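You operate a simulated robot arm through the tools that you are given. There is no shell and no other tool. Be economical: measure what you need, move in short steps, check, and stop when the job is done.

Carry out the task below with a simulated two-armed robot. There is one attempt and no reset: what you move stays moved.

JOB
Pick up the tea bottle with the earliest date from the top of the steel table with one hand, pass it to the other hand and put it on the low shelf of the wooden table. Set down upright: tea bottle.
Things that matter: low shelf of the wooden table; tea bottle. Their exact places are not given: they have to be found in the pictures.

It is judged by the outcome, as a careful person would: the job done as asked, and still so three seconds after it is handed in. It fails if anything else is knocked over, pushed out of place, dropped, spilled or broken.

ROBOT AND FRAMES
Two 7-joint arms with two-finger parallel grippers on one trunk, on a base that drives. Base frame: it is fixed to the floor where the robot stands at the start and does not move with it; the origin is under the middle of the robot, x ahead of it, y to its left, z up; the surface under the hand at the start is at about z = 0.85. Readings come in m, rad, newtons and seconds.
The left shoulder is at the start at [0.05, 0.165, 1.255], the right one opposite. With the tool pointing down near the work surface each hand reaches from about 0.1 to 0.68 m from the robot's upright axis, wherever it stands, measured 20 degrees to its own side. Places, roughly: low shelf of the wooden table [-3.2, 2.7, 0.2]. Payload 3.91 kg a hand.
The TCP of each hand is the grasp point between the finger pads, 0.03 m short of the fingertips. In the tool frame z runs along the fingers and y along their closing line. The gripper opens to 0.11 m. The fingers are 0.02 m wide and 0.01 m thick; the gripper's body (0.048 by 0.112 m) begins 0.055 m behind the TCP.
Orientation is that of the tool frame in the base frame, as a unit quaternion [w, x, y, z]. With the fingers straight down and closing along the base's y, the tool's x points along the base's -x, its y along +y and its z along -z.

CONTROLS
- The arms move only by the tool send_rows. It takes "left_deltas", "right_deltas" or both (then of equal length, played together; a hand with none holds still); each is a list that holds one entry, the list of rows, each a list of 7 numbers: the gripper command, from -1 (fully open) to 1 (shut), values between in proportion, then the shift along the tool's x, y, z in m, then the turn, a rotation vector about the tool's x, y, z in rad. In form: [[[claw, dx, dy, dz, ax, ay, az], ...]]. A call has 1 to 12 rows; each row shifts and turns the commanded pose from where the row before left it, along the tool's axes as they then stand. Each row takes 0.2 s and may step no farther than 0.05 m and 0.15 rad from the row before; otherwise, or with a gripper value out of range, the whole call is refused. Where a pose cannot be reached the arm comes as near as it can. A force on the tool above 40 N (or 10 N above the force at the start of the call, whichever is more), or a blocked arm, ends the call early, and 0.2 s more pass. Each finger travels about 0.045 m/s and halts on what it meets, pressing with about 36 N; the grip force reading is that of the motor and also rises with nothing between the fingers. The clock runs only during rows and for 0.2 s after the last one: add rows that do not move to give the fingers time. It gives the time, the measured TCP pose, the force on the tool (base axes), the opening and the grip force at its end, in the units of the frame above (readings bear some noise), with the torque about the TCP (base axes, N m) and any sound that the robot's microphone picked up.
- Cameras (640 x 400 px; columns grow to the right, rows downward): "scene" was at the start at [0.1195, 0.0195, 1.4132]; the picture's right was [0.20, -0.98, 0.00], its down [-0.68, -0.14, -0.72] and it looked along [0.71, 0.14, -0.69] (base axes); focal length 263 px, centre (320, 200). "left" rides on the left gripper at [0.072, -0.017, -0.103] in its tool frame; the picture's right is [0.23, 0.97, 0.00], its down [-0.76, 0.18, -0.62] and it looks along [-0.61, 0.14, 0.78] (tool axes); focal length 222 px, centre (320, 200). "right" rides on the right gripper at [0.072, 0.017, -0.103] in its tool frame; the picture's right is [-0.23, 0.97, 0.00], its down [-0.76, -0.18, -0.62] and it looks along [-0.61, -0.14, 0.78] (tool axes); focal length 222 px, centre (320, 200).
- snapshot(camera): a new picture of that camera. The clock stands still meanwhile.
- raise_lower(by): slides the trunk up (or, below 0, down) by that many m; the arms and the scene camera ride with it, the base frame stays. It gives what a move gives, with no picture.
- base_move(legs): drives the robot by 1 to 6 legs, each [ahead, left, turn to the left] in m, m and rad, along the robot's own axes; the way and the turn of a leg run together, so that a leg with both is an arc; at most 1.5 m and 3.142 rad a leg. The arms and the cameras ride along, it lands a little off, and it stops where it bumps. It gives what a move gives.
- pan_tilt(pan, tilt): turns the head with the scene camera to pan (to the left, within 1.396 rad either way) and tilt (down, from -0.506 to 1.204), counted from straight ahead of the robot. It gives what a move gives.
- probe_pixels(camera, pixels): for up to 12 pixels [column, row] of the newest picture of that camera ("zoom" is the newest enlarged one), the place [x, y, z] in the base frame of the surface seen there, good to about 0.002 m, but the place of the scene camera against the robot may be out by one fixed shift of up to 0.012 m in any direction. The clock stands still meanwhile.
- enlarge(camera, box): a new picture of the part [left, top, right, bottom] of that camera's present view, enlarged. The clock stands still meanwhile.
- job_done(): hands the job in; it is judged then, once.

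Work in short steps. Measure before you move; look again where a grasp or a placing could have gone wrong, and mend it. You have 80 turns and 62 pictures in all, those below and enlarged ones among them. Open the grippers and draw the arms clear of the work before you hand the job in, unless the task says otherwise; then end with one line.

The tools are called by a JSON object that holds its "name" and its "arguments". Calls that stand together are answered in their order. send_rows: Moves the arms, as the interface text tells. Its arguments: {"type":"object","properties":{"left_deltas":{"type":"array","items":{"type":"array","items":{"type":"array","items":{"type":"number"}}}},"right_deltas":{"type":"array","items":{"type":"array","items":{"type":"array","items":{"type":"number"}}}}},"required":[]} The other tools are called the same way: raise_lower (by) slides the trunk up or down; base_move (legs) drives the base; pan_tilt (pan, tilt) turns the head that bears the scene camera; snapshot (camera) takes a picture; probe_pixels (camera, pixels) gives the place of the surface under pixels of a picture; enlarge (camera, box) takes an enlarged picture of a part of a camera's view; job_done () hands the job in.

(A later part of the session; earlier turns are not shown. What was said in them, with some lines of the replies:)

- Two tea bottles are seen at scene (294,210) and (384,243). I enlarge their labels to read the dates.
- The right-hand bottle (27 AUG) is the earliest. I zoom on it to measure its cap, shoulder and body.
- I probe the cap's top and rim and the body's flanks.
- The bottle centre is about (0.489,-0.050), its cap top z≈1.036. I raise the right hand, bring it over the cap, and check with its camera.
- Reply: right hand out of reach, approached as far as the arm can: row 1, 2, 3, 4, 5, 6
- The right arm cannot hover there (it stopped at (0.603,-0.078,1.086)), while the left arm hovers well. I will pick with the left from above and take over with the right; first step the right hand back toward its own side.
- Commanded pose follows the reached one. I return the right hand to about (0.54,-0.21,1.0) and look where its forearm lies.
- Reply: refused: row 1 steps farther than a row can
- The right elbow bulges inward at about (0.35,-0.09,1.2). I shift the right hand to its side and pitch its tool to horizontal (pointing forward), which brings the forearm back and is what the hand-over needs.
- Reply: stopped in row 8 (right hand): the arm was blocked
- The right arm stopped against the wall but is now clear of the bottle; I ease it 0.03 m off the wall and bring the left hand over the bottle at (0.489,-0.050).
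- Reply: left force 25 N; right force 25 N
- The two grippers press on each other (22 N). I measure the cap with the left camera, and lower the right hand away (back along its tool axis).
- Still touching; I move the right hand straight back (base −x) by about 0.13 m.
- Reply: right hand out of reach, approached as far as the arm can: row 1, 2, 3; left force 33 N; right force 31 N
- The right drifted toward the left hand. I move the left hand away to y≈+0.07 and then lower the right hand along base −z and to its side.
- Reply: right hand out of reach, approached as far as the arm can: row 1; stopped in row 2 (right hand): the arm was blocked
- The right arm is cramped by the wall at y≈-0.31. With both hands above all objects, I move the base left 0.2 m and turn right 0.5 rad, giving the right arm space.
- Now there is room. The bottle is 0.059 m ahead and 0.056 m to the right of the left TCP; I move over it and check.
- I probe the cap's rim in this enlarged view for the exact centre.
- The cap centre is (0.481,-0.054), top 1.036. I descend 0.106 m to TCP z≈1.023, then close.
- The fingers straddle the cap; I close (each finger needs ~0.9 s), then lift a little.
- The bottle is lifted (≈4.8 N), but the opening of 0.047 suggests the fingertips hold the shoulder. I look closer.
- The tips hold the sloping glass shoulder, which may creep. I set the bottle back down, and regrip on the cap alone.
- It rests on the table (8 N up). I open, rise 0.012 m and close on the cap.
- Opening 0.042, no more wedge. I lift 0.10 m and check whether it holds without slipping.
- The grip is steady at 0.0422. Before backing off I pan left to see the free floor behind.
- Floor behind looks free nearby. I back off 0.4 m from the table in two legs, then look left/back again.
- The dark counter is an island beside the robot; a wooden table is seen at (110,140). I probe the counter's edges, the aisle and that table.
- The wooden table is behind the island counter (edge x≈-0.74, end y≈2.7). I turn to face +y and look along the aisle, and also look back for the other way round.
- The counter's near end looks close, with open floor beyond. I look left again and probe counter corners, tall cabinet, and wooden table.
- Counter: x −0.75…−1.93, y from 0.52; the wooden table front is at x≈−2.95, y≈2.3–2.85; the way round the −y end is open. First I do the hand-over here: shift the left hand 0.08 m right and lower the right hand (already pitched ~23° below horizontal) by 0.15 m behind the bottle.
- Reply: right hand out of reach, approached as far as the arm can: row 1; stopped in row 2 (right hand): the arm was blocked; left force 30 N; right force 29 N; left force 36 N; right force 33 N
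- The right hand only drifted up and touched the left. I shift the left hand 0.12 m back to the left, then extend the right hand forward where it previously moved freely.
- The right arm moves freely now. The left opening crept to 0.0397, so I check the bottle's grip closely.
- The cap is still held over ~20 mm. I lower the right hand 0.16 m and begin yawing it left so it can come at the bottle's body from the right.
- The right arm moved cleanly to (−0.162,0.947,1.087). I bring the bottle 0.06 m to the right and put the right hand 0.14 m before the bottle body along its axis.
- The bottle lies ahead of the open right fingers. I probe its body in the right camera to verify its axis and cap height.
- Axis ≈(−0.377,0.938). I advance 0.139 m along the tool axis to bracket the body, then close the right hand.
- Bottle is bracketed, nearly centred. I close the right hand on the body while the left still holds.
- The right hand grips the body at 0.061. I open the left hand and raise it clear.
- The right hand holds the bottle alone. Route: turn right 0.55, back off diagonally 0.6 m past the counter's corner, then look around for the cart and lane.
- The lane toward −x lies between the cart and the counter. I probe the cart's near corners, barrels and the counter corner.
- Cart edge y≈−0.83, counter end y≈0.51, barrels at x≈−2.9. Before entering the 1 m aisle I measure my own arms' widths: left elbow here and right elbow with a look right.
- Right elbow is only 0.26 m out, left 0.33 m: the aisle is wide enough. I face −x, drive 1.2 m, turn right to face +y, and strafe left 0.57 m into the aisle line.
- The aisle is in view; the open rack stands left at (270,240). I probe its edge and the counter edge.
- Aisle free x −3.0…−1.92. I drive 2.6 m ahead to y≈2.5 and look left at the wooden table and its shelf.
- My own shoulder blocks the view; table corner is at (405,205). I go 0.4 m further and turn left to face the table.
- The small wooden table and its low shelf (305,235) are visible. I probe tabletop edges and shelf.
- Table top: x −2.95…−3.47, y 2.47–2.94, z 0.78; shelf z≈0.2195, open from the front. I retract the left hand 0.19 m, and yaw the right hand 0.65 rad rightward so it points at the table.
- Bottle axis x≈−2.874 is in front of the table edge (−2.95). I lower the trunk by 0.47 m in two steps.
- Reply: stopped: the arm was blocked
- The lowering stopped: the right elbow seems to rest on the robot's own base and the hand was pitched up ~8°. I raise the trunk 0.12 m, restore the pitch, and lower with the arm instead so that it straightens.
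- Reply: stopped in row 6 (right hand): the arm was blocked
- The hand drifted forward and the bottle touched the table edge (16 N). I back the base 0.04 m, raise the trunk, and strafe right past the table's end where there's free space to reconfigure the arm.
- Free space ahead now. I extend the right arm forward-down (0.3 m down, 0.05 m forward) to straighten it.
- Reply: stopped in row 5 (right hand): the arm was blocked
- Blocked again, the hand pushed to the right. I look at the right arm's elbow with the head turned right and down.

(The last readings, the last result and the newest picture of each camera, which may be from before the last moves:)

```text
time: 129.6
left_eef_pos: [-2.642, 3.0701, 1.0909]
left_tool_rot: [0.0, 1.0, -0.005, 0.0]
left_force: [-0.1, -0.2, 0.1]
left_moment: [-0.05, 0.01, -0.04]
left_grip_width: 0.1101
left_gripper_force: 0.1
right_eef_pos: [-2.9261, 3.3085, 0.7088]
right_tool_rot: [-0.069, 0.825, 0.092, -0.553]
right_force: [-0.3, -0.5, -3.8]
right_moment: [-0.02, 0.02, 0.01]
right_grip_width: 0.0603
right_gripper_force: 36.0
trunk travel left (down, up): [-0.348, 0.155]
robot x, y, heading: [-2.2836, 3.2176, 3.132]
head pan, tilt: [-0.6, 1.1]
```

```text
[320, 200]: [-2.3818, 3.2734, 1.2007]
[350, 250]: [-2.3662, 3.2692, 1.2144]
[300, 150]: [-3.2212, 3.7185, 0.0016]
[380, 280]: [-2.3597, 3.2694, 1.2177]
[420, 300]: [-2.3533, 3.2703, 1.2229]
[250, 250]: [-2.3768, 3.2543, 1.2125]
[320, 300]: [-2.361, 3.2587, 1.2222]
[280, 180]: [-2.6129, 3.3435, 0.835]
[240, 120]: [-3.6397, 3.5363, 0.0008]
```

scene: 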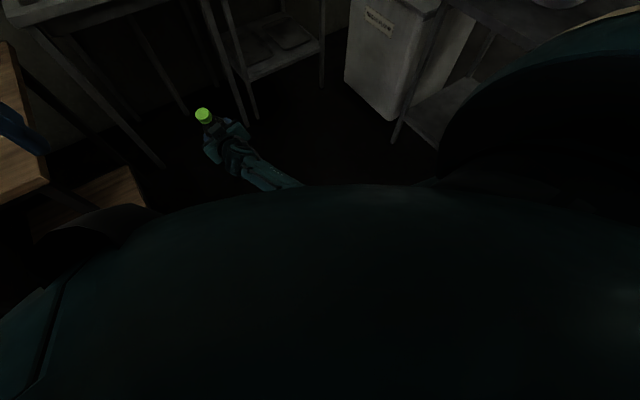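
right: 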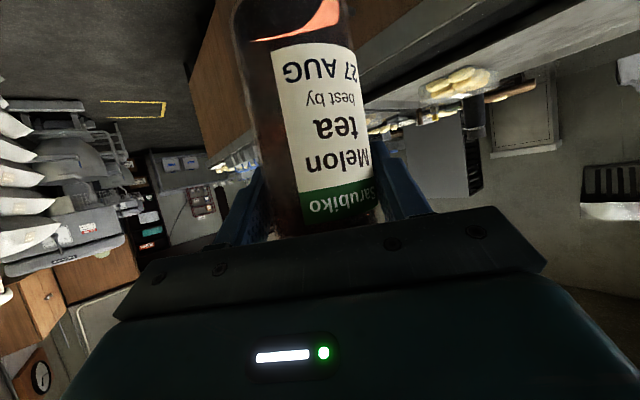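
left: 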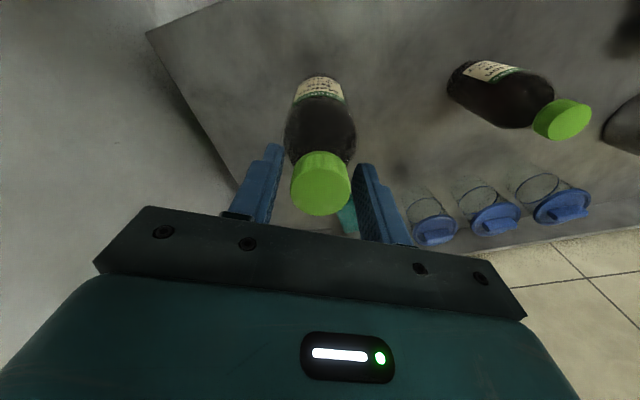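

The elbow is tucked under the chest. I raise the hand, move it right and yaw it left 0.75 rad, which earlier brought the elbow outward.

{"name": "send_rows", "arguments": {"right_deltas": [[[1, -0.03, -0.03, -0.012, 0, 0, 0], [1, -0.03, -0.03, -0.012, 0, 0, 0], [1, -0.03, -0.03, -0.012, 0, 0, 0], [1, -0.03, -0.03, -0.012, 0, 0, 0], [1, 0, 0, 0, -0.135, 0, -0.054], [1, 0, 0, 0, -0.135, 0, -0.054], [1, 0, 0, 0, -0.135, 0, -0.054], [1, 0, 0, 0, -0.135, 0, -0.054], [1, 0, 0, 0, -0.135, 0, -0.054], [1, 0, 0, 0, 0, 0, 0]]]}}

{"name": "send_rows", "arguments": {"right_deltas": [[[1, 0.0324, 0, 0.013, 0, 0, 0], [1, 0.0324, 0, 0.013, 0, 0, 0], [1, 0.0324, 0, 0.013, 0, 0, 0], [1, 0.0324, 0, 0.013, 0, 0, 0], [1, 0.0324, 0, 0.013, 0, 0, 0], [1, 0.0324, 0, 0.013, 0, 0, 0], [1, 0.0324, 0, 0.013, 0, 0, 0], [1, 0.0324, 0, 0.013, 0, 0, 0], [1, 0, 0, 0, 0, 0, 0]]]}}

```text
time: 131.8
left_eef_pos: [-2.6418, 3.0699, 1.0902]
left_tool_rot: [0.001, 1.0, -0.005, -0.001]
left_force: [-0.7, 0.1, 0.0]
left_moment: [0.01, 0.03, 0.01]
left_grip_width: 0.1103
left_gripper_force: 0.1
right_eef_pos: [-2.9354, 3.3988, 0.8608]
right_tool_rot: [0.134, 0.782, 0.377, -0.478]
right_force: [-1.0, 0.1, -4.2]
right_moment: [-0.03, -0.01, -0.02]
right_grip_width: 0.0601
right_gripper_force: 36.4
trunk travel left (down, up): [-0.348, 0.155]
robot x, y, heading: [-2.2845, 3.219, 3.13]
head pan, tilt: [-0.6, 1.1]
```

```text
time: 133.8
left_eef_pos: [-2.6417, 3.0692, 1.0903]
left_tool_rot: [0.001, 1.0, -0.006, 0.0]
left_force: [-1.5, 0.2, 0.5]
left_moment: [0.02, -0.02, -0.03]
left_grip_width: 0.1101
left_gripper_force: 0.0
right_eef_pos: [-2.9254, 3.4304, 0.6504]
right_tool_rot: [0.134, 0.782, 0.376, -0.479]
right_force: [0.5, 0.2, -4.2]
right_moment: [-0.04, -0.01, 0.01]
right_grip_width: 0.0602
right_gripper_force: 36.4
right hand out of reach, approached as far as the arm can: row 6, 7, 8
trunk travel left (down, up): [-0.348, 0.155]
robot x, y, heading: [-2.286, 3.2189, 3.13]
head pan, tilt: [-0.6, 1.1]
```

Now the hand is at z 0.650, elbow outward. Lowering the trunk should bring it near the shelf height; I lower in two steps and watch.

{"name": "raise_lower", "arguments": {"by": -0.15}}

{"name": "raise_lower", "arguments": {"by": -0.12}}

{"name": "pan_tilt", "arguments": {"pan": -0.2, "tilt": 0.9}}

{"name": "snapshot", "arguments": {"camera": "scene"}}

```text
time: 135.6
left_eef_pos: [-2.6416, 3.0707, 0.9414]
left_tool_rot: [0.0, 1.0, -0.005, 0.0]
left_force: [0.1, 1.0, -0.5]
left_moment: [0.01, 0.01, -0.03]
left_grip_width: 0.1098
left_gripper_force: 0.2
right_eef_pos: [-2.9247, 3.4293, 0.5011]
right_tool_rot: [0.135, 0.781, 0.376, -0.479]
right_force: [0.9, 0.2, -5.0]
right_moment: [0.02, 0.02, 0.02]
right_grip_width: 0.0599
right_gripper_force: 36.0
trunk travel left (down, up): [-0.198, 0.305]
robot x, y, heading: [-2.285, 3.2163, 3.129]
head pan, tilt: [-0.6, 1.1]
```

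```text
time: 137.1
left_eef_pos: [-2.6416, 3.0698, 0.8206]
left_tool_rot: [-0.001, 1.0, -0.005, 0.0]
left_force: [-0.5, 0.5, 0.5]
left_moment: [-0.01, 0.01, -0.01]
left_grip_width: 0.1099
left_gripper_force: 0.1
right_eef_pos: [-2.9253, 3.4293, 0.3818]
right_tool_rot: [0.134, 0.782, 0.376, -0.478]
right_force: [0.1, -0.5, -3.9]
right_moment: [-0.01, -0.02, 0.0]
right_grip_width: 0.0602
right_gripper_force: 35.9
trunk travel left (down, up): [-0.078, 0.425]
robot x, y, heading: [-2.2835, 3.2156, 3.13]
head pan, tilt: [-0.6, 1.1]
```

```text
time: 137.9
left_eef_pos: [-2.6418, 3.0704, 0.8206]
left_tool_rot: [-0.001, 1.0, -0.005, -0.001]
left_force: [0.3, 0.6, 0.8]
left_moment: [0.01, 0.02, -0.01]
left_grip_width: 0.1101
left_gripper_force: 0.1
right_eef_pos: [-2.925, 3.4293, 0.3813]
right_tool_rot: [0.134, 0.782, 0.376, -0.479]
right_force: [0.0, -0.7, -3.8]
right_moment: [-0.03, -0.01, 0.01]
right_grip_width: 0.0605
right_gripper_force: 35.8
trunk travel left (down, up): [-0.078, 0.425]
robot x, y, heading: [-2.2832, 3.2163, 3.13]
head pan, tilt: [-0.201, 0.901]
```

```text
7 pictures are left
```

scene: 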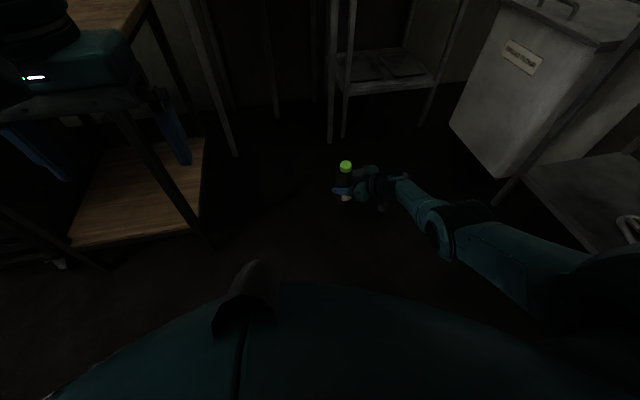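

The hand is low at z 0.381 with the elbow out. I inspect the bottle's tilt.

{"name": "enlarge", "arguments": {"camera": "scene", "box": [315, 150, 395, 220]}}

{"name": "snapshot", "arguments": {"camera": "right"}}

```text
5.71 times, centred on (355, 185) of scene
```

zoom: 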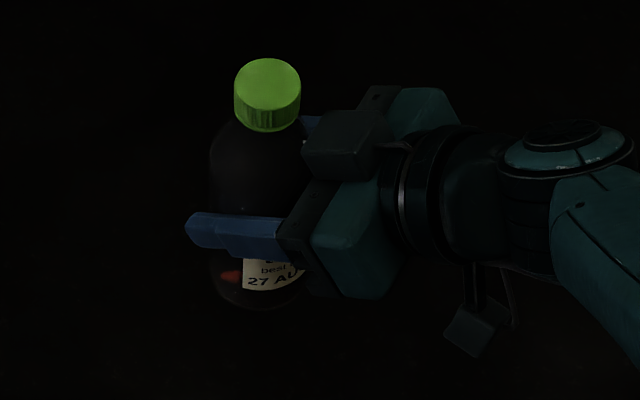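

```text
5 pictures are left
```

right: 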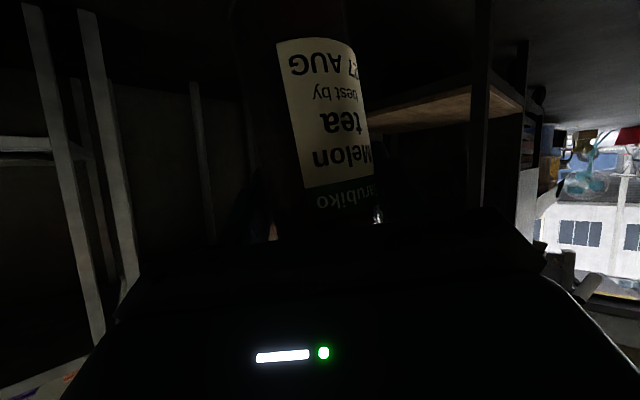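

I probe the cap top plane and points along the body/label to compute the tilt and base height.

{"name": "probe_pixels", "arguments": {"camera": "zoom", "pixels": [[267, 85], [240, 85], [295, 85], [267, 65], [267, 105], [262, 150], [255, 190], [258, 295], [255, 280], [230, 300]]}}

{"name": "probe_pixels", "arguments": {"camera": "right", "pixels": [[318, 50], [325, 90], [332, 150], [338, 185], [300, 10], [310, 30], [285, 60], [350, 60]]}}

```text
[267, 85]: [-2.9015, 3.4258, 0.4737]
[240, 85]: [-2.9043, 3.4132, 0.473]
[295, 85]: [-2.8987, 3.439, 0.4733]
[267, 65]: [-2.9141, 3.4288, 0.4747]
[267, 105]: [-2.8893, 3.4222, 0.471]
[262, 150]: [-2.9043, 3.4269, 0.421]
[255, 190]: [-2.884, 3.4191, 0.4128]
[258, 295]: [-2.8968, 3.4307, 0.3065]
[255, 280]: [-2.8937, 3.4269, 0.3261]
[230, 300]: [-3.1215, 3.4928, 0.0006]
```

```text
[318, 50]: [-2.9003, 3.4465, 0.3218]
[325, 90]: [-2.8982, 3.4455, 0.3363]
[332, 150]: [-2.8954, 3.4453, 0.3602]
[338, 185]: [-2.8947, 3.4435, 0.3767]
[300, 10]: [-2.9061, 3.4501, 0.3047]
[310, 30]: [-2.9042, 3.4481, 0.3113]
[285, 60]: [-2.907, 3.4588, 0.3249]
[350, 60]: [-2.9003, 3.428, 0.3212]
```

The bottle leans ~7° (top toward +x, slightly −y) because the hand rolled. I apply a correcting turn of the hand and check.

{"name": "send_rows", "arguments": {"right_deltas": [[[1, 0, 0, 0, -0.033, 0.0265, 0.047], [1, 0, 0, 0, -0.033, 0.0265, 0.047], [1, 0, 0, 0, 0, 0, 0]]]}}

{"name": "enlarge", "arguments": {"camera": "scene", "box": [315, 150, 395, 220]}}

{"name": "probe_pixels", "arguments": {"camera": "zoom", "pixels": [[267, 85], [245, 85], [290, 85], [267, 68], [267, 103], [255, 75], [280, 95], [262, 150], [255, 190], [258, 290], [255, 275], [250, 280]]}}

```text
time: 138.7
left_eef_pos: [-2.6406, 3.0691, 0.82]
left_tool_rot: [0.0, 1.0, -0.005, 0.001]
left_force: [-0.3, 0.5, 1.0]
left_moment: [0.01, 0.01, 0.02]
left_grip_width: 0.11
left_gripper_force: 0.0
right_eef_pos: [-2.9225, 3.4277, 0.3825]
right_tool_rot: [0.172, 0.806, 0.358, -0.438]
right_force: [0.1, 0.5, -3.7]
right_moment: [-0.03, 0.05, 0.0]
right_grip_width: 0.0605
right_gripper_force: 36.0
right hand out of reach, approached as far as the arm can: row 2
trunk travel left (down, up): [-0.078, 0.425]
robot x, y, heading: [-2.2872, 3.2196, 3.132]
head pan, tilt: [-0.201, 0.901]
```

```text
5.71 times, centred on (355, 185) of scene
```

zoom: 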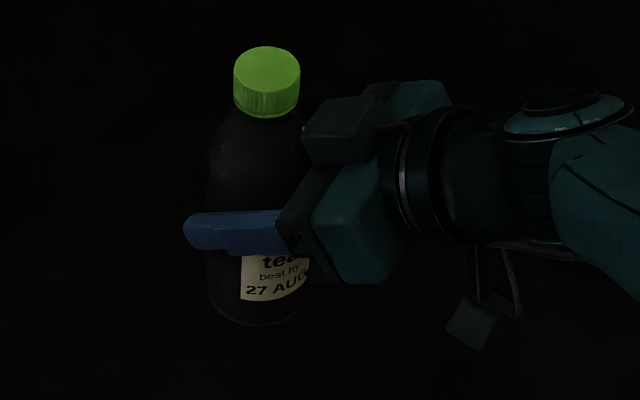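

```text
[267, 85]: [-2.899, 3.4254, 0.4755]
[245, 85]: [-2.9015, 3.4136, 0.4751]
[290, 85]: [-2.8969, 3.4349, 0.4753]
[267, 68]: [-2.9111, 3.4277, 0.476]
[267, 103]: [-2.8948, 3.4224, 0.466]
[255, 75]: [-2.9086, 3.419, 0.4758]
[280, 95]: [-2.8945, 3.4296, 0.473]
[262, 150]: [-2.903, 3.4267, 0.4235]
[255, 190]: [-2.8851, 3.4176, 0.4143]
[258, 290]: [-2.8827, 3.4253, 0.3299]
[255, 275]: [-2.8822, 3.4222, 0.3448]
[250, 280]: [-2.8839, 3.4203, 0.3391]
```

Bottle is now upright within ~2°, with base ≈0.093 m below TCP. Hand offset in the robot frame: 0.637 ahead, 0.202 right, pointing 0.80 rad left. I drive in legs: near the table end, turn right 0.83, shift −y, turn left 0.69, so the hand ends in front of the shelf opening.

{"name": "base_move", "arguments": {"legs": [[0.04, 0.27, 0], [0, 0, -0.83], [-0.4595, 0.41, 0]]}}

```text
time: 147.6
left_eef_pos: [-2.6815, 2.4917, 0.8209]
left_tool_rot: [0.0, 0.914, -0.406, 0.0]
left_force: [-0.1, -0.7, 0.6]
left_moment: [0.01, 0.02, -0.03]
left_grip_width: 0.1097
left_gripper_force: 0.0
right_eef_pos: [-2.6084, 2.9401, 0.3827]
right_tool_rot: [-0.018, 0.883, 0.005, -0.47]
right_force: [-0.5, -0.2, -3.6]
right_moment: [0.0, -0.03, -0.03]
right_grip_width: 0.0602
right_gripper_force: 36.0
trunk travel left (down, up): [-0.078, 0.425]
robot x, y, heading: [-2.334, 2.3298, 2.305]
head pan, tilt: [-0.201, 0.901]
```

Exactly as planned. I turn left 0.69 and take a picture.

{"name": "base_move", "arguments": {"legs": [[0, 0, 0.69]]}}

{"name": "snapshot", "arguments": {"camera": "scene"}}

```text
time: 149.9
left_eef_pos: [-2.7052, 2.2368, 0.8198]
left_tool_rot: [0.0, 0.997, -0.079, 0.0]
left_force: [-0.3, -1.5, 0.1]
left_moment: [0.01, 0.0, 0.02]
left_grip_width: 0.11
left_gripper_force: 0.1
right_eef_pos: [-2.9306, 2.6324, 0.3833]
right_tool_rot: [0.139, 0.83, 0.298, -0.45]
right_force: [0.2, 0.6, -5.2]
right_moment: [0.01, -0.01, 0.03]
right_grip_width: 0.0604
right_gripper_force: 35.7
trunk travel left (down, up): [-0.078, 0.425]
robot x, y, heading: [-2.3306, 2.3299, 2.99]
head pan, tilt: [-0.201, 0.901]
```

```text
3 pictures are left
```

scene: 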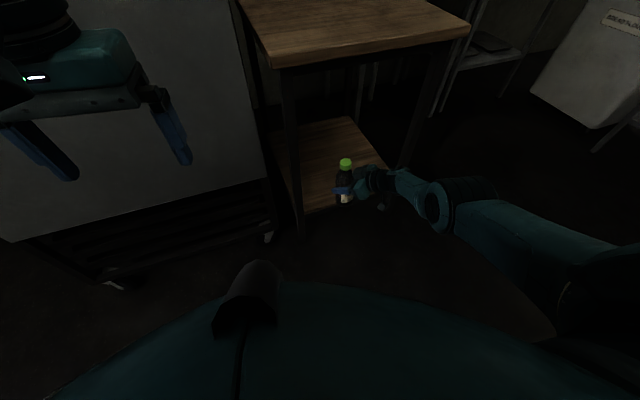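

The bottle is just in front of the shelf opening between the legs. I probe legs, shelf front edge and my wrist/elbow for clearance.

{"name": "probe_pixels", "arguments": {"camera": "scene", "pixels": [[291, 150], [300, 220], [405, 150], [412, 130], [320, 190], [325, 150], [360, 140], [440, 190], [430, 205], [400, 185], [345, 162], [385, 175]]}}

```text
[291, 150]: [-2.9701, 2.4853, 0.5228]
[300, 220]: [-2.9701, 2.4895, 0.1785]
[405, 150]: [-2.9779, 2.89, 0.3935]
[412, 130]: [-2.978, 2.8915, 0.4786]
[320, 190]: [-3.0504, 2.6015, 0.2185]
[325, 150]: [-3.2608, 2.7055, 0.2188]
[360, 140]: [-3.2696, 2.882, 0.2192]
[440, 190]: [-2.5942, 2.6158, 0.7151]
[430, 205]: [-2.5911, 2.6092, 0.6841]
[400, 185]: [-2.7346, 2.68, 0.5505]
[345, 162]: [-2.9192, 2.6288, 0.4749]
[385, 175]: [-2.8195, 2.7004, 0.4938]
```

Clearances are good. I drive 0.16 m along −x to carry the bottle over the shelf.

{"name": "base_move", "arguments": {"legs": [[0.158, 0.024, 0]]}}

{"name": "raise_lower", "arguments": {"by": -0.055}}

```text
time: 151.3
left_eef_pos: [-2.8633, 2.2367, 0.8215]
left_tool_rot: [0.0, 0.997, -0.078, 0.0]
left_force: [0.1, 0.7, 0.2]
left_moment: [0.01, -0.03, -0.01]
left_grip_width: 0.1101
left_gripper_force: 0.0
right_eef_pos: [-3.0897, 2.6299, 0.3824]
right_tool_rot: [0.14, 0.83, 0.299, -0.45]
right_force: [0.9, 0.7, -4.2]
right_moment: [-0.01, 0.01, 0.0]
right_grip_width: 0.0603
right_gripper_force: 36.1
trunk travel left (down, up): [-0.078, 0.425]
robot x, y, heading: [-2.4923, 2.3305, 2.988]
head pan, tilt: [-0.201, 0.901]
```

```text
time: 152.2
left_eef_pos: [-2.8645, 2.236, 0.7661]
left_tool_rot: [0.0, 0.997, -0.078, 0.0]
left_force: [0.2, 0.8, 0.4]
left_moment: [-0.04, 0.0, -0.04]
left_grip_width: 0.1102
left_gripper_force: 0.1
right_eef_pos: [-3.09, 2.6308, 0.3285]
right_tool_rot: [0.141, 0.83, 0.3, -0.449]
right_force: [-0.3, 0.7, -4.2]
right_moment: [0.0, 0.0, 0.0]
right_grip_width: 0.0601
right_gripper_force: 36.1
trunk travel left (down, up): [-0.023, 0.48]
robot x, y, heading: [-2.4867, 2.3295, 2.992]
head pan, tilt: [-0.201, 0.901]
```

No contact yet at z 0.3285. I lower in small steps watching the force.

{"name": "raise_lower", "arguments": {"by": -0.01}}

{"name": "raise_lower", "arguments": {"by": -0.005}}

```text
time: 152.8
left_eef_pos: [-2.8642, 2.2361, 0.7563]
left_tool_rot: [-0.001, 0.997, -0.078, 0.0]
left_force: [0.2, -0.8, 0.7]
left_moment: [-0.02, -0.01, 0.0]
left_grip_width: 0.11
left_gripper_force: 0.0
right_eef_pos: [-3.09, 2.6317, 0.3169]
right_tool_rot: [0.141, 0.83, 0.3, -0.449]
right_force: [0.4, 0.1, -4.7]
right_moment: [0.03, 0.0, 0.01]
right_grip_width: 0.06
right_gripper_force: 35.8
trunk travel left (down, up): [-0.013, 0.49]
robot x, y, heading: [-2.4924, 2.3321, 2.991]
head pan, tilt: [-0.201, 0.901]
```

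```text
time: 153.4
left_eef_pos: [-2.8621, 2.2373, 0.7509]
left_tool_rot: [-0.001, 0.997, -0.078, 0.0]
left_force: [-0.2, -0.5, 0.1]
left_moment: [-0.02, -0.02, -0.02]
left_grip_width: 0.1103
left_gripper_force: 0.0
right_eef_pos: [-3.0903, 2.6316, 0.3115]
right_tool_rot: [0.14, 0.83, 0.299, -0.45]
right_force: [0.7, 0.5, -4.4]
right_moment: [0.01, -0.01, -0.03]
right_grip_width: 0.0601
right_gripper_force: 36.2
trunk travel left (down, up): [-0.008, 0.495]
robot x, y, heading: [-2.4875, 2.332, 2.989]
head pan, tilt: [-0.201, 0.901]
```

{"name": "raise_lower", "arguments": {"by": -0.004}}

{"name": "enlarge", "arguments": {"camera": "scene", "box": [295, 120, 415, 220]}}

```text
time: 153.9
left_eef_pos: [-2.863, 2.2372, 0.7485]
left_tool_rot: [0.0, 0.997, -0.078, -0.001]
left_force: [0.3, 0.1, 0.2]
left_moment: [0.0, 0.03, 0.04]
left_grip_width: 0.11
left_gripper_force: 0.2
right_eef_pos: [-3.092, 2.6313, 0.3113]
right_tool_rot: [0.14, 0.828, 0.299, -0.453]
right_force: [3.0, -0.5, 11.6]
right_moment: [-0.4, -0.31, 0.11]
right_grip_width: 0.0601
right_gripper_force: 35.8
trunk travel left (down, up): [-0.004, 0.499]
robot x, y, heading: [-2.4922, 2.3333, 2.984]
head pan, tilt: [-0.201, 0.901]
```

```text
4.00 times, centred on (355, 170) of scene
```

zoom: 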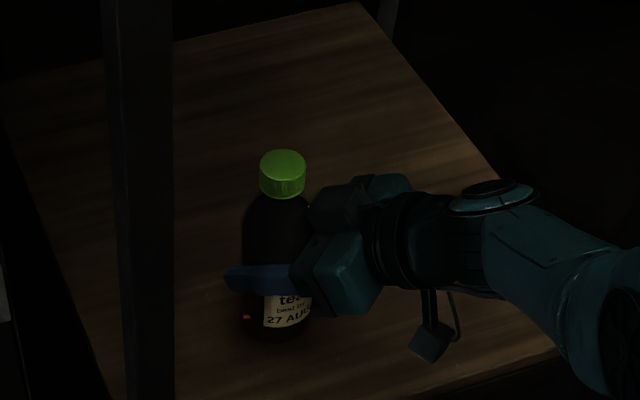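

The bottle stands on the shelf (+11.6 N). I open the right hand gradually and let it settle.

{"name": "send_rows", "arguments": {"right_deltas": [[[0.4, 0, 0, 0, 0, 0, 0], [0.2, 0, 0, 0, 0, 0, 0], [-0.2, 0, 0, 0, 0, 0, 0], [-0.6, 0, 0, 0, 0, 0, 0], [-1, 0, 0, 0, 0, 0, 0], [-1, 0, 0, 0, 0, 0, 0], [-1, 0, 0, 0, 0, 0, 0], [-1, 0, 0, 0, 0, 0, 0]]]}}

{"name": "send_rows", "arguments": {"right_deltas": [[[-1, 0, 0, -0.02, 0, 0, 0], [-1, 0, 0, 0, 0, 0, 0]]]}}

```text
time: 155.7
left_eef_pos: [-2.8642, 2.2366, 0.747]
left_tool_rot: [-0.001, 0.997, -0.078, 0.0]
left_force: [-0.1, 0.8, -0.2]
left_moment: [-0.01, 0.0, 0.0]
left_grip_width: 0.1099
left_gripper_force: 0.1
right_eef_pos: [-3.0893, 2.6312, 0.3084]
right_tool_rot: [0.139, 0.83, 0.299, -0.449]
right_force: [0.5, -0.6, 0.4]
right_moment: [0.01, -0.01, 0.03]
right_grip_width: 0.1101
right_gripper_force: 0.0
trunk travel left (down, up): [-0.004, 0.499]
robot x, y, heading: [-2.4895, 2.3317, 2.986]
head pan, tilt: [-0.201, 0.901]
```

```text
time: 156.3
left_eef_pos: [-2.864, 2.237, 0.7461]
left_tool_rot: [0.0, 0.997, -0.078, -0.001]
left_force: [0.1, 0.3, -1.5]
left_moment: [0.02, -0.01, 0.01]
left_grip_width: 0.1103
left_gripper_force: 0.1
right_eef_pos: [-3.0867, 2.6462, 0.3115]
right_tool_rot: [0.14, 0.83, 0.299, -0.449]
right_force: [-0.1, 0.1, 0.2]
right_moment: [-0.02, 0.0, -0.01]
right_grip_width: 0.11
right_gripper_force: 0.0
right hand out of reach, approached as far as the arm can: row 1
trunk travel left (down, up): [-0.004, 0.499]
robot x, y, heading: [-2.4929, 2.3305, 2.987]
head pan, tilt: [-0.201, 0.901]
```

The arm drifts sideways there, so I withdraw with the base instead, along the tool axis (world +0.128, +0.080).

{"name": "base_move", "arguments": {"legs": [[-0.114, -0.0987, 0]]}}

{"name": "snapshot", "arguments": {"camera": "scene"}}

```text
time: 157.8
left_eef_pos: [-2.7364, 2.3163, 0.7464]
left_tool_rot: [0.0, 0.997, -0.077, -0.001]
left_force: [1.2, -0.2, 0.1]
left_moment: [0.0, 0.01, -0.05]
left_grip_width: 0.1099
left_gripper_force: 0.1
right_eef_pos: [-2.9592, 2.7256, 0.3125]
right_tool_rot: [0.14, 0.83, 0.3, -0.449]
right_force: [0.3, 0.3, 0.4]
right_moment: [-0.02, -0.03, 0.0]
right_grip_width: 0.1097
right_gripper_force: 0.0
trunk travel left (down, up): [-0.004, 0.499]
robot x, y, heading: [-2.3673, 2.412, 2.988]
head pan, tilt: [-0.201, 0.901]
```

```text
1 pictures are left
```

scene: 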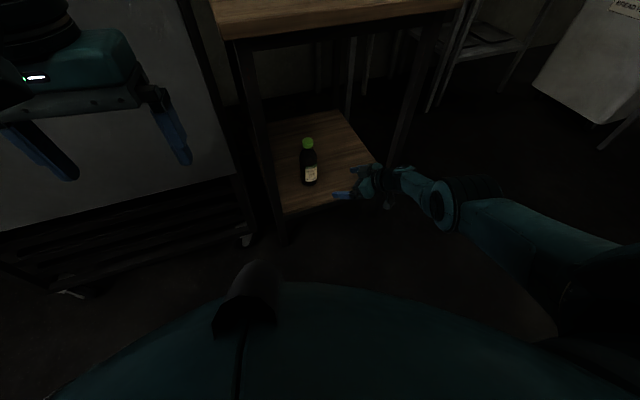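

The tea bottle stands upright on the shelf at (308,165). I back the hand fully out of the table by 0.05 m along +x and check the cap plane of the bottle.

{"name": "probe_pixels", "arguments": {"camera": "scene", "pixels": [[308, 141], [308, 152], [309, 175], [310, 184]]}}

{"name": "base_move", "arguments": {"legs": [[-0.0494, -0.0077, 0]]}}

{"name": "enlarge", "arguments": {"camera": "scene", "box": [240, 100, 420, 230]}}

```text
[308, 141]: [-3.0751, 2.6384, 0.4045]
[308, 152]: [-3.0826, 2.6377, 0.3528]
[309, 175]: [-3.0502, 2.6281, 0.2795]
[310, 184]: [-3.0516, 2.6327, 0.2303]
```

```text
time: 158.8
left_eef_pos: [-2.6857, 2.317, 0.7467]
left_tool_rot: [0.0, 0.997, -0.077, 0.0]
left_force: [0.2, 1.0, -0.8]
left_moment: [-0.01, 0.04, -0.01]
left_grip_width: 0.1101
left_gripper_force: 0.0
right_eef_pos: [-2.9086, 2.7256, 0.3106]
right_tool_rot: [0.142, 0.829, 0.301, -0.448]
right_force: [0.0, -0.4, -0.3]
right_moment: [-0.03, -0.01, 0.01]
right_grip_width: 0.1099
right_gripper_force: 0.1
trunk travel left (down, up): [-0.004, 0.499]
robot x, y, heading: [-2.3128, 2.4091, 2.987]
head pan, tilt: [-0.201, 0.901]
```

```text
3.08 times, centred on (330, 165) of scene
```

zoom: 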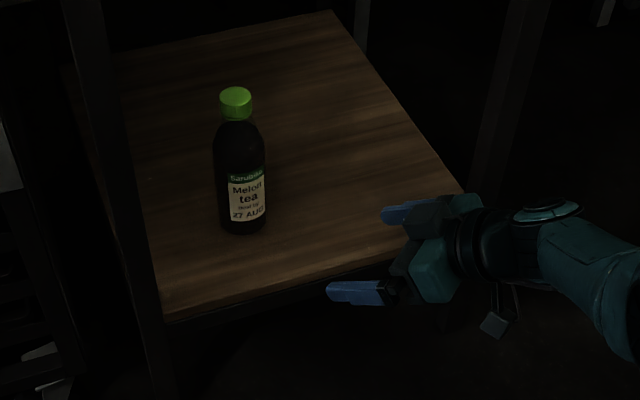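

The bottle (27 AUG) stands upright on the low shelf; both hands are open and outside the table. I hand the job in.

{"name": "job_done", "arguments": {}}

```text
The job is handed in.
```

The 27 AUG tea bottle, the earlier of the two dates, was lifted with the left hand and passed to the right. It now stands upright on the low shelf of the wooden table, and both grippers are open and clear. While I was positioning, the two grippers pressed on each other, the right arm met the side wall, and the bottle briefly touched the table edge. I saw nothing knocked over or moved.
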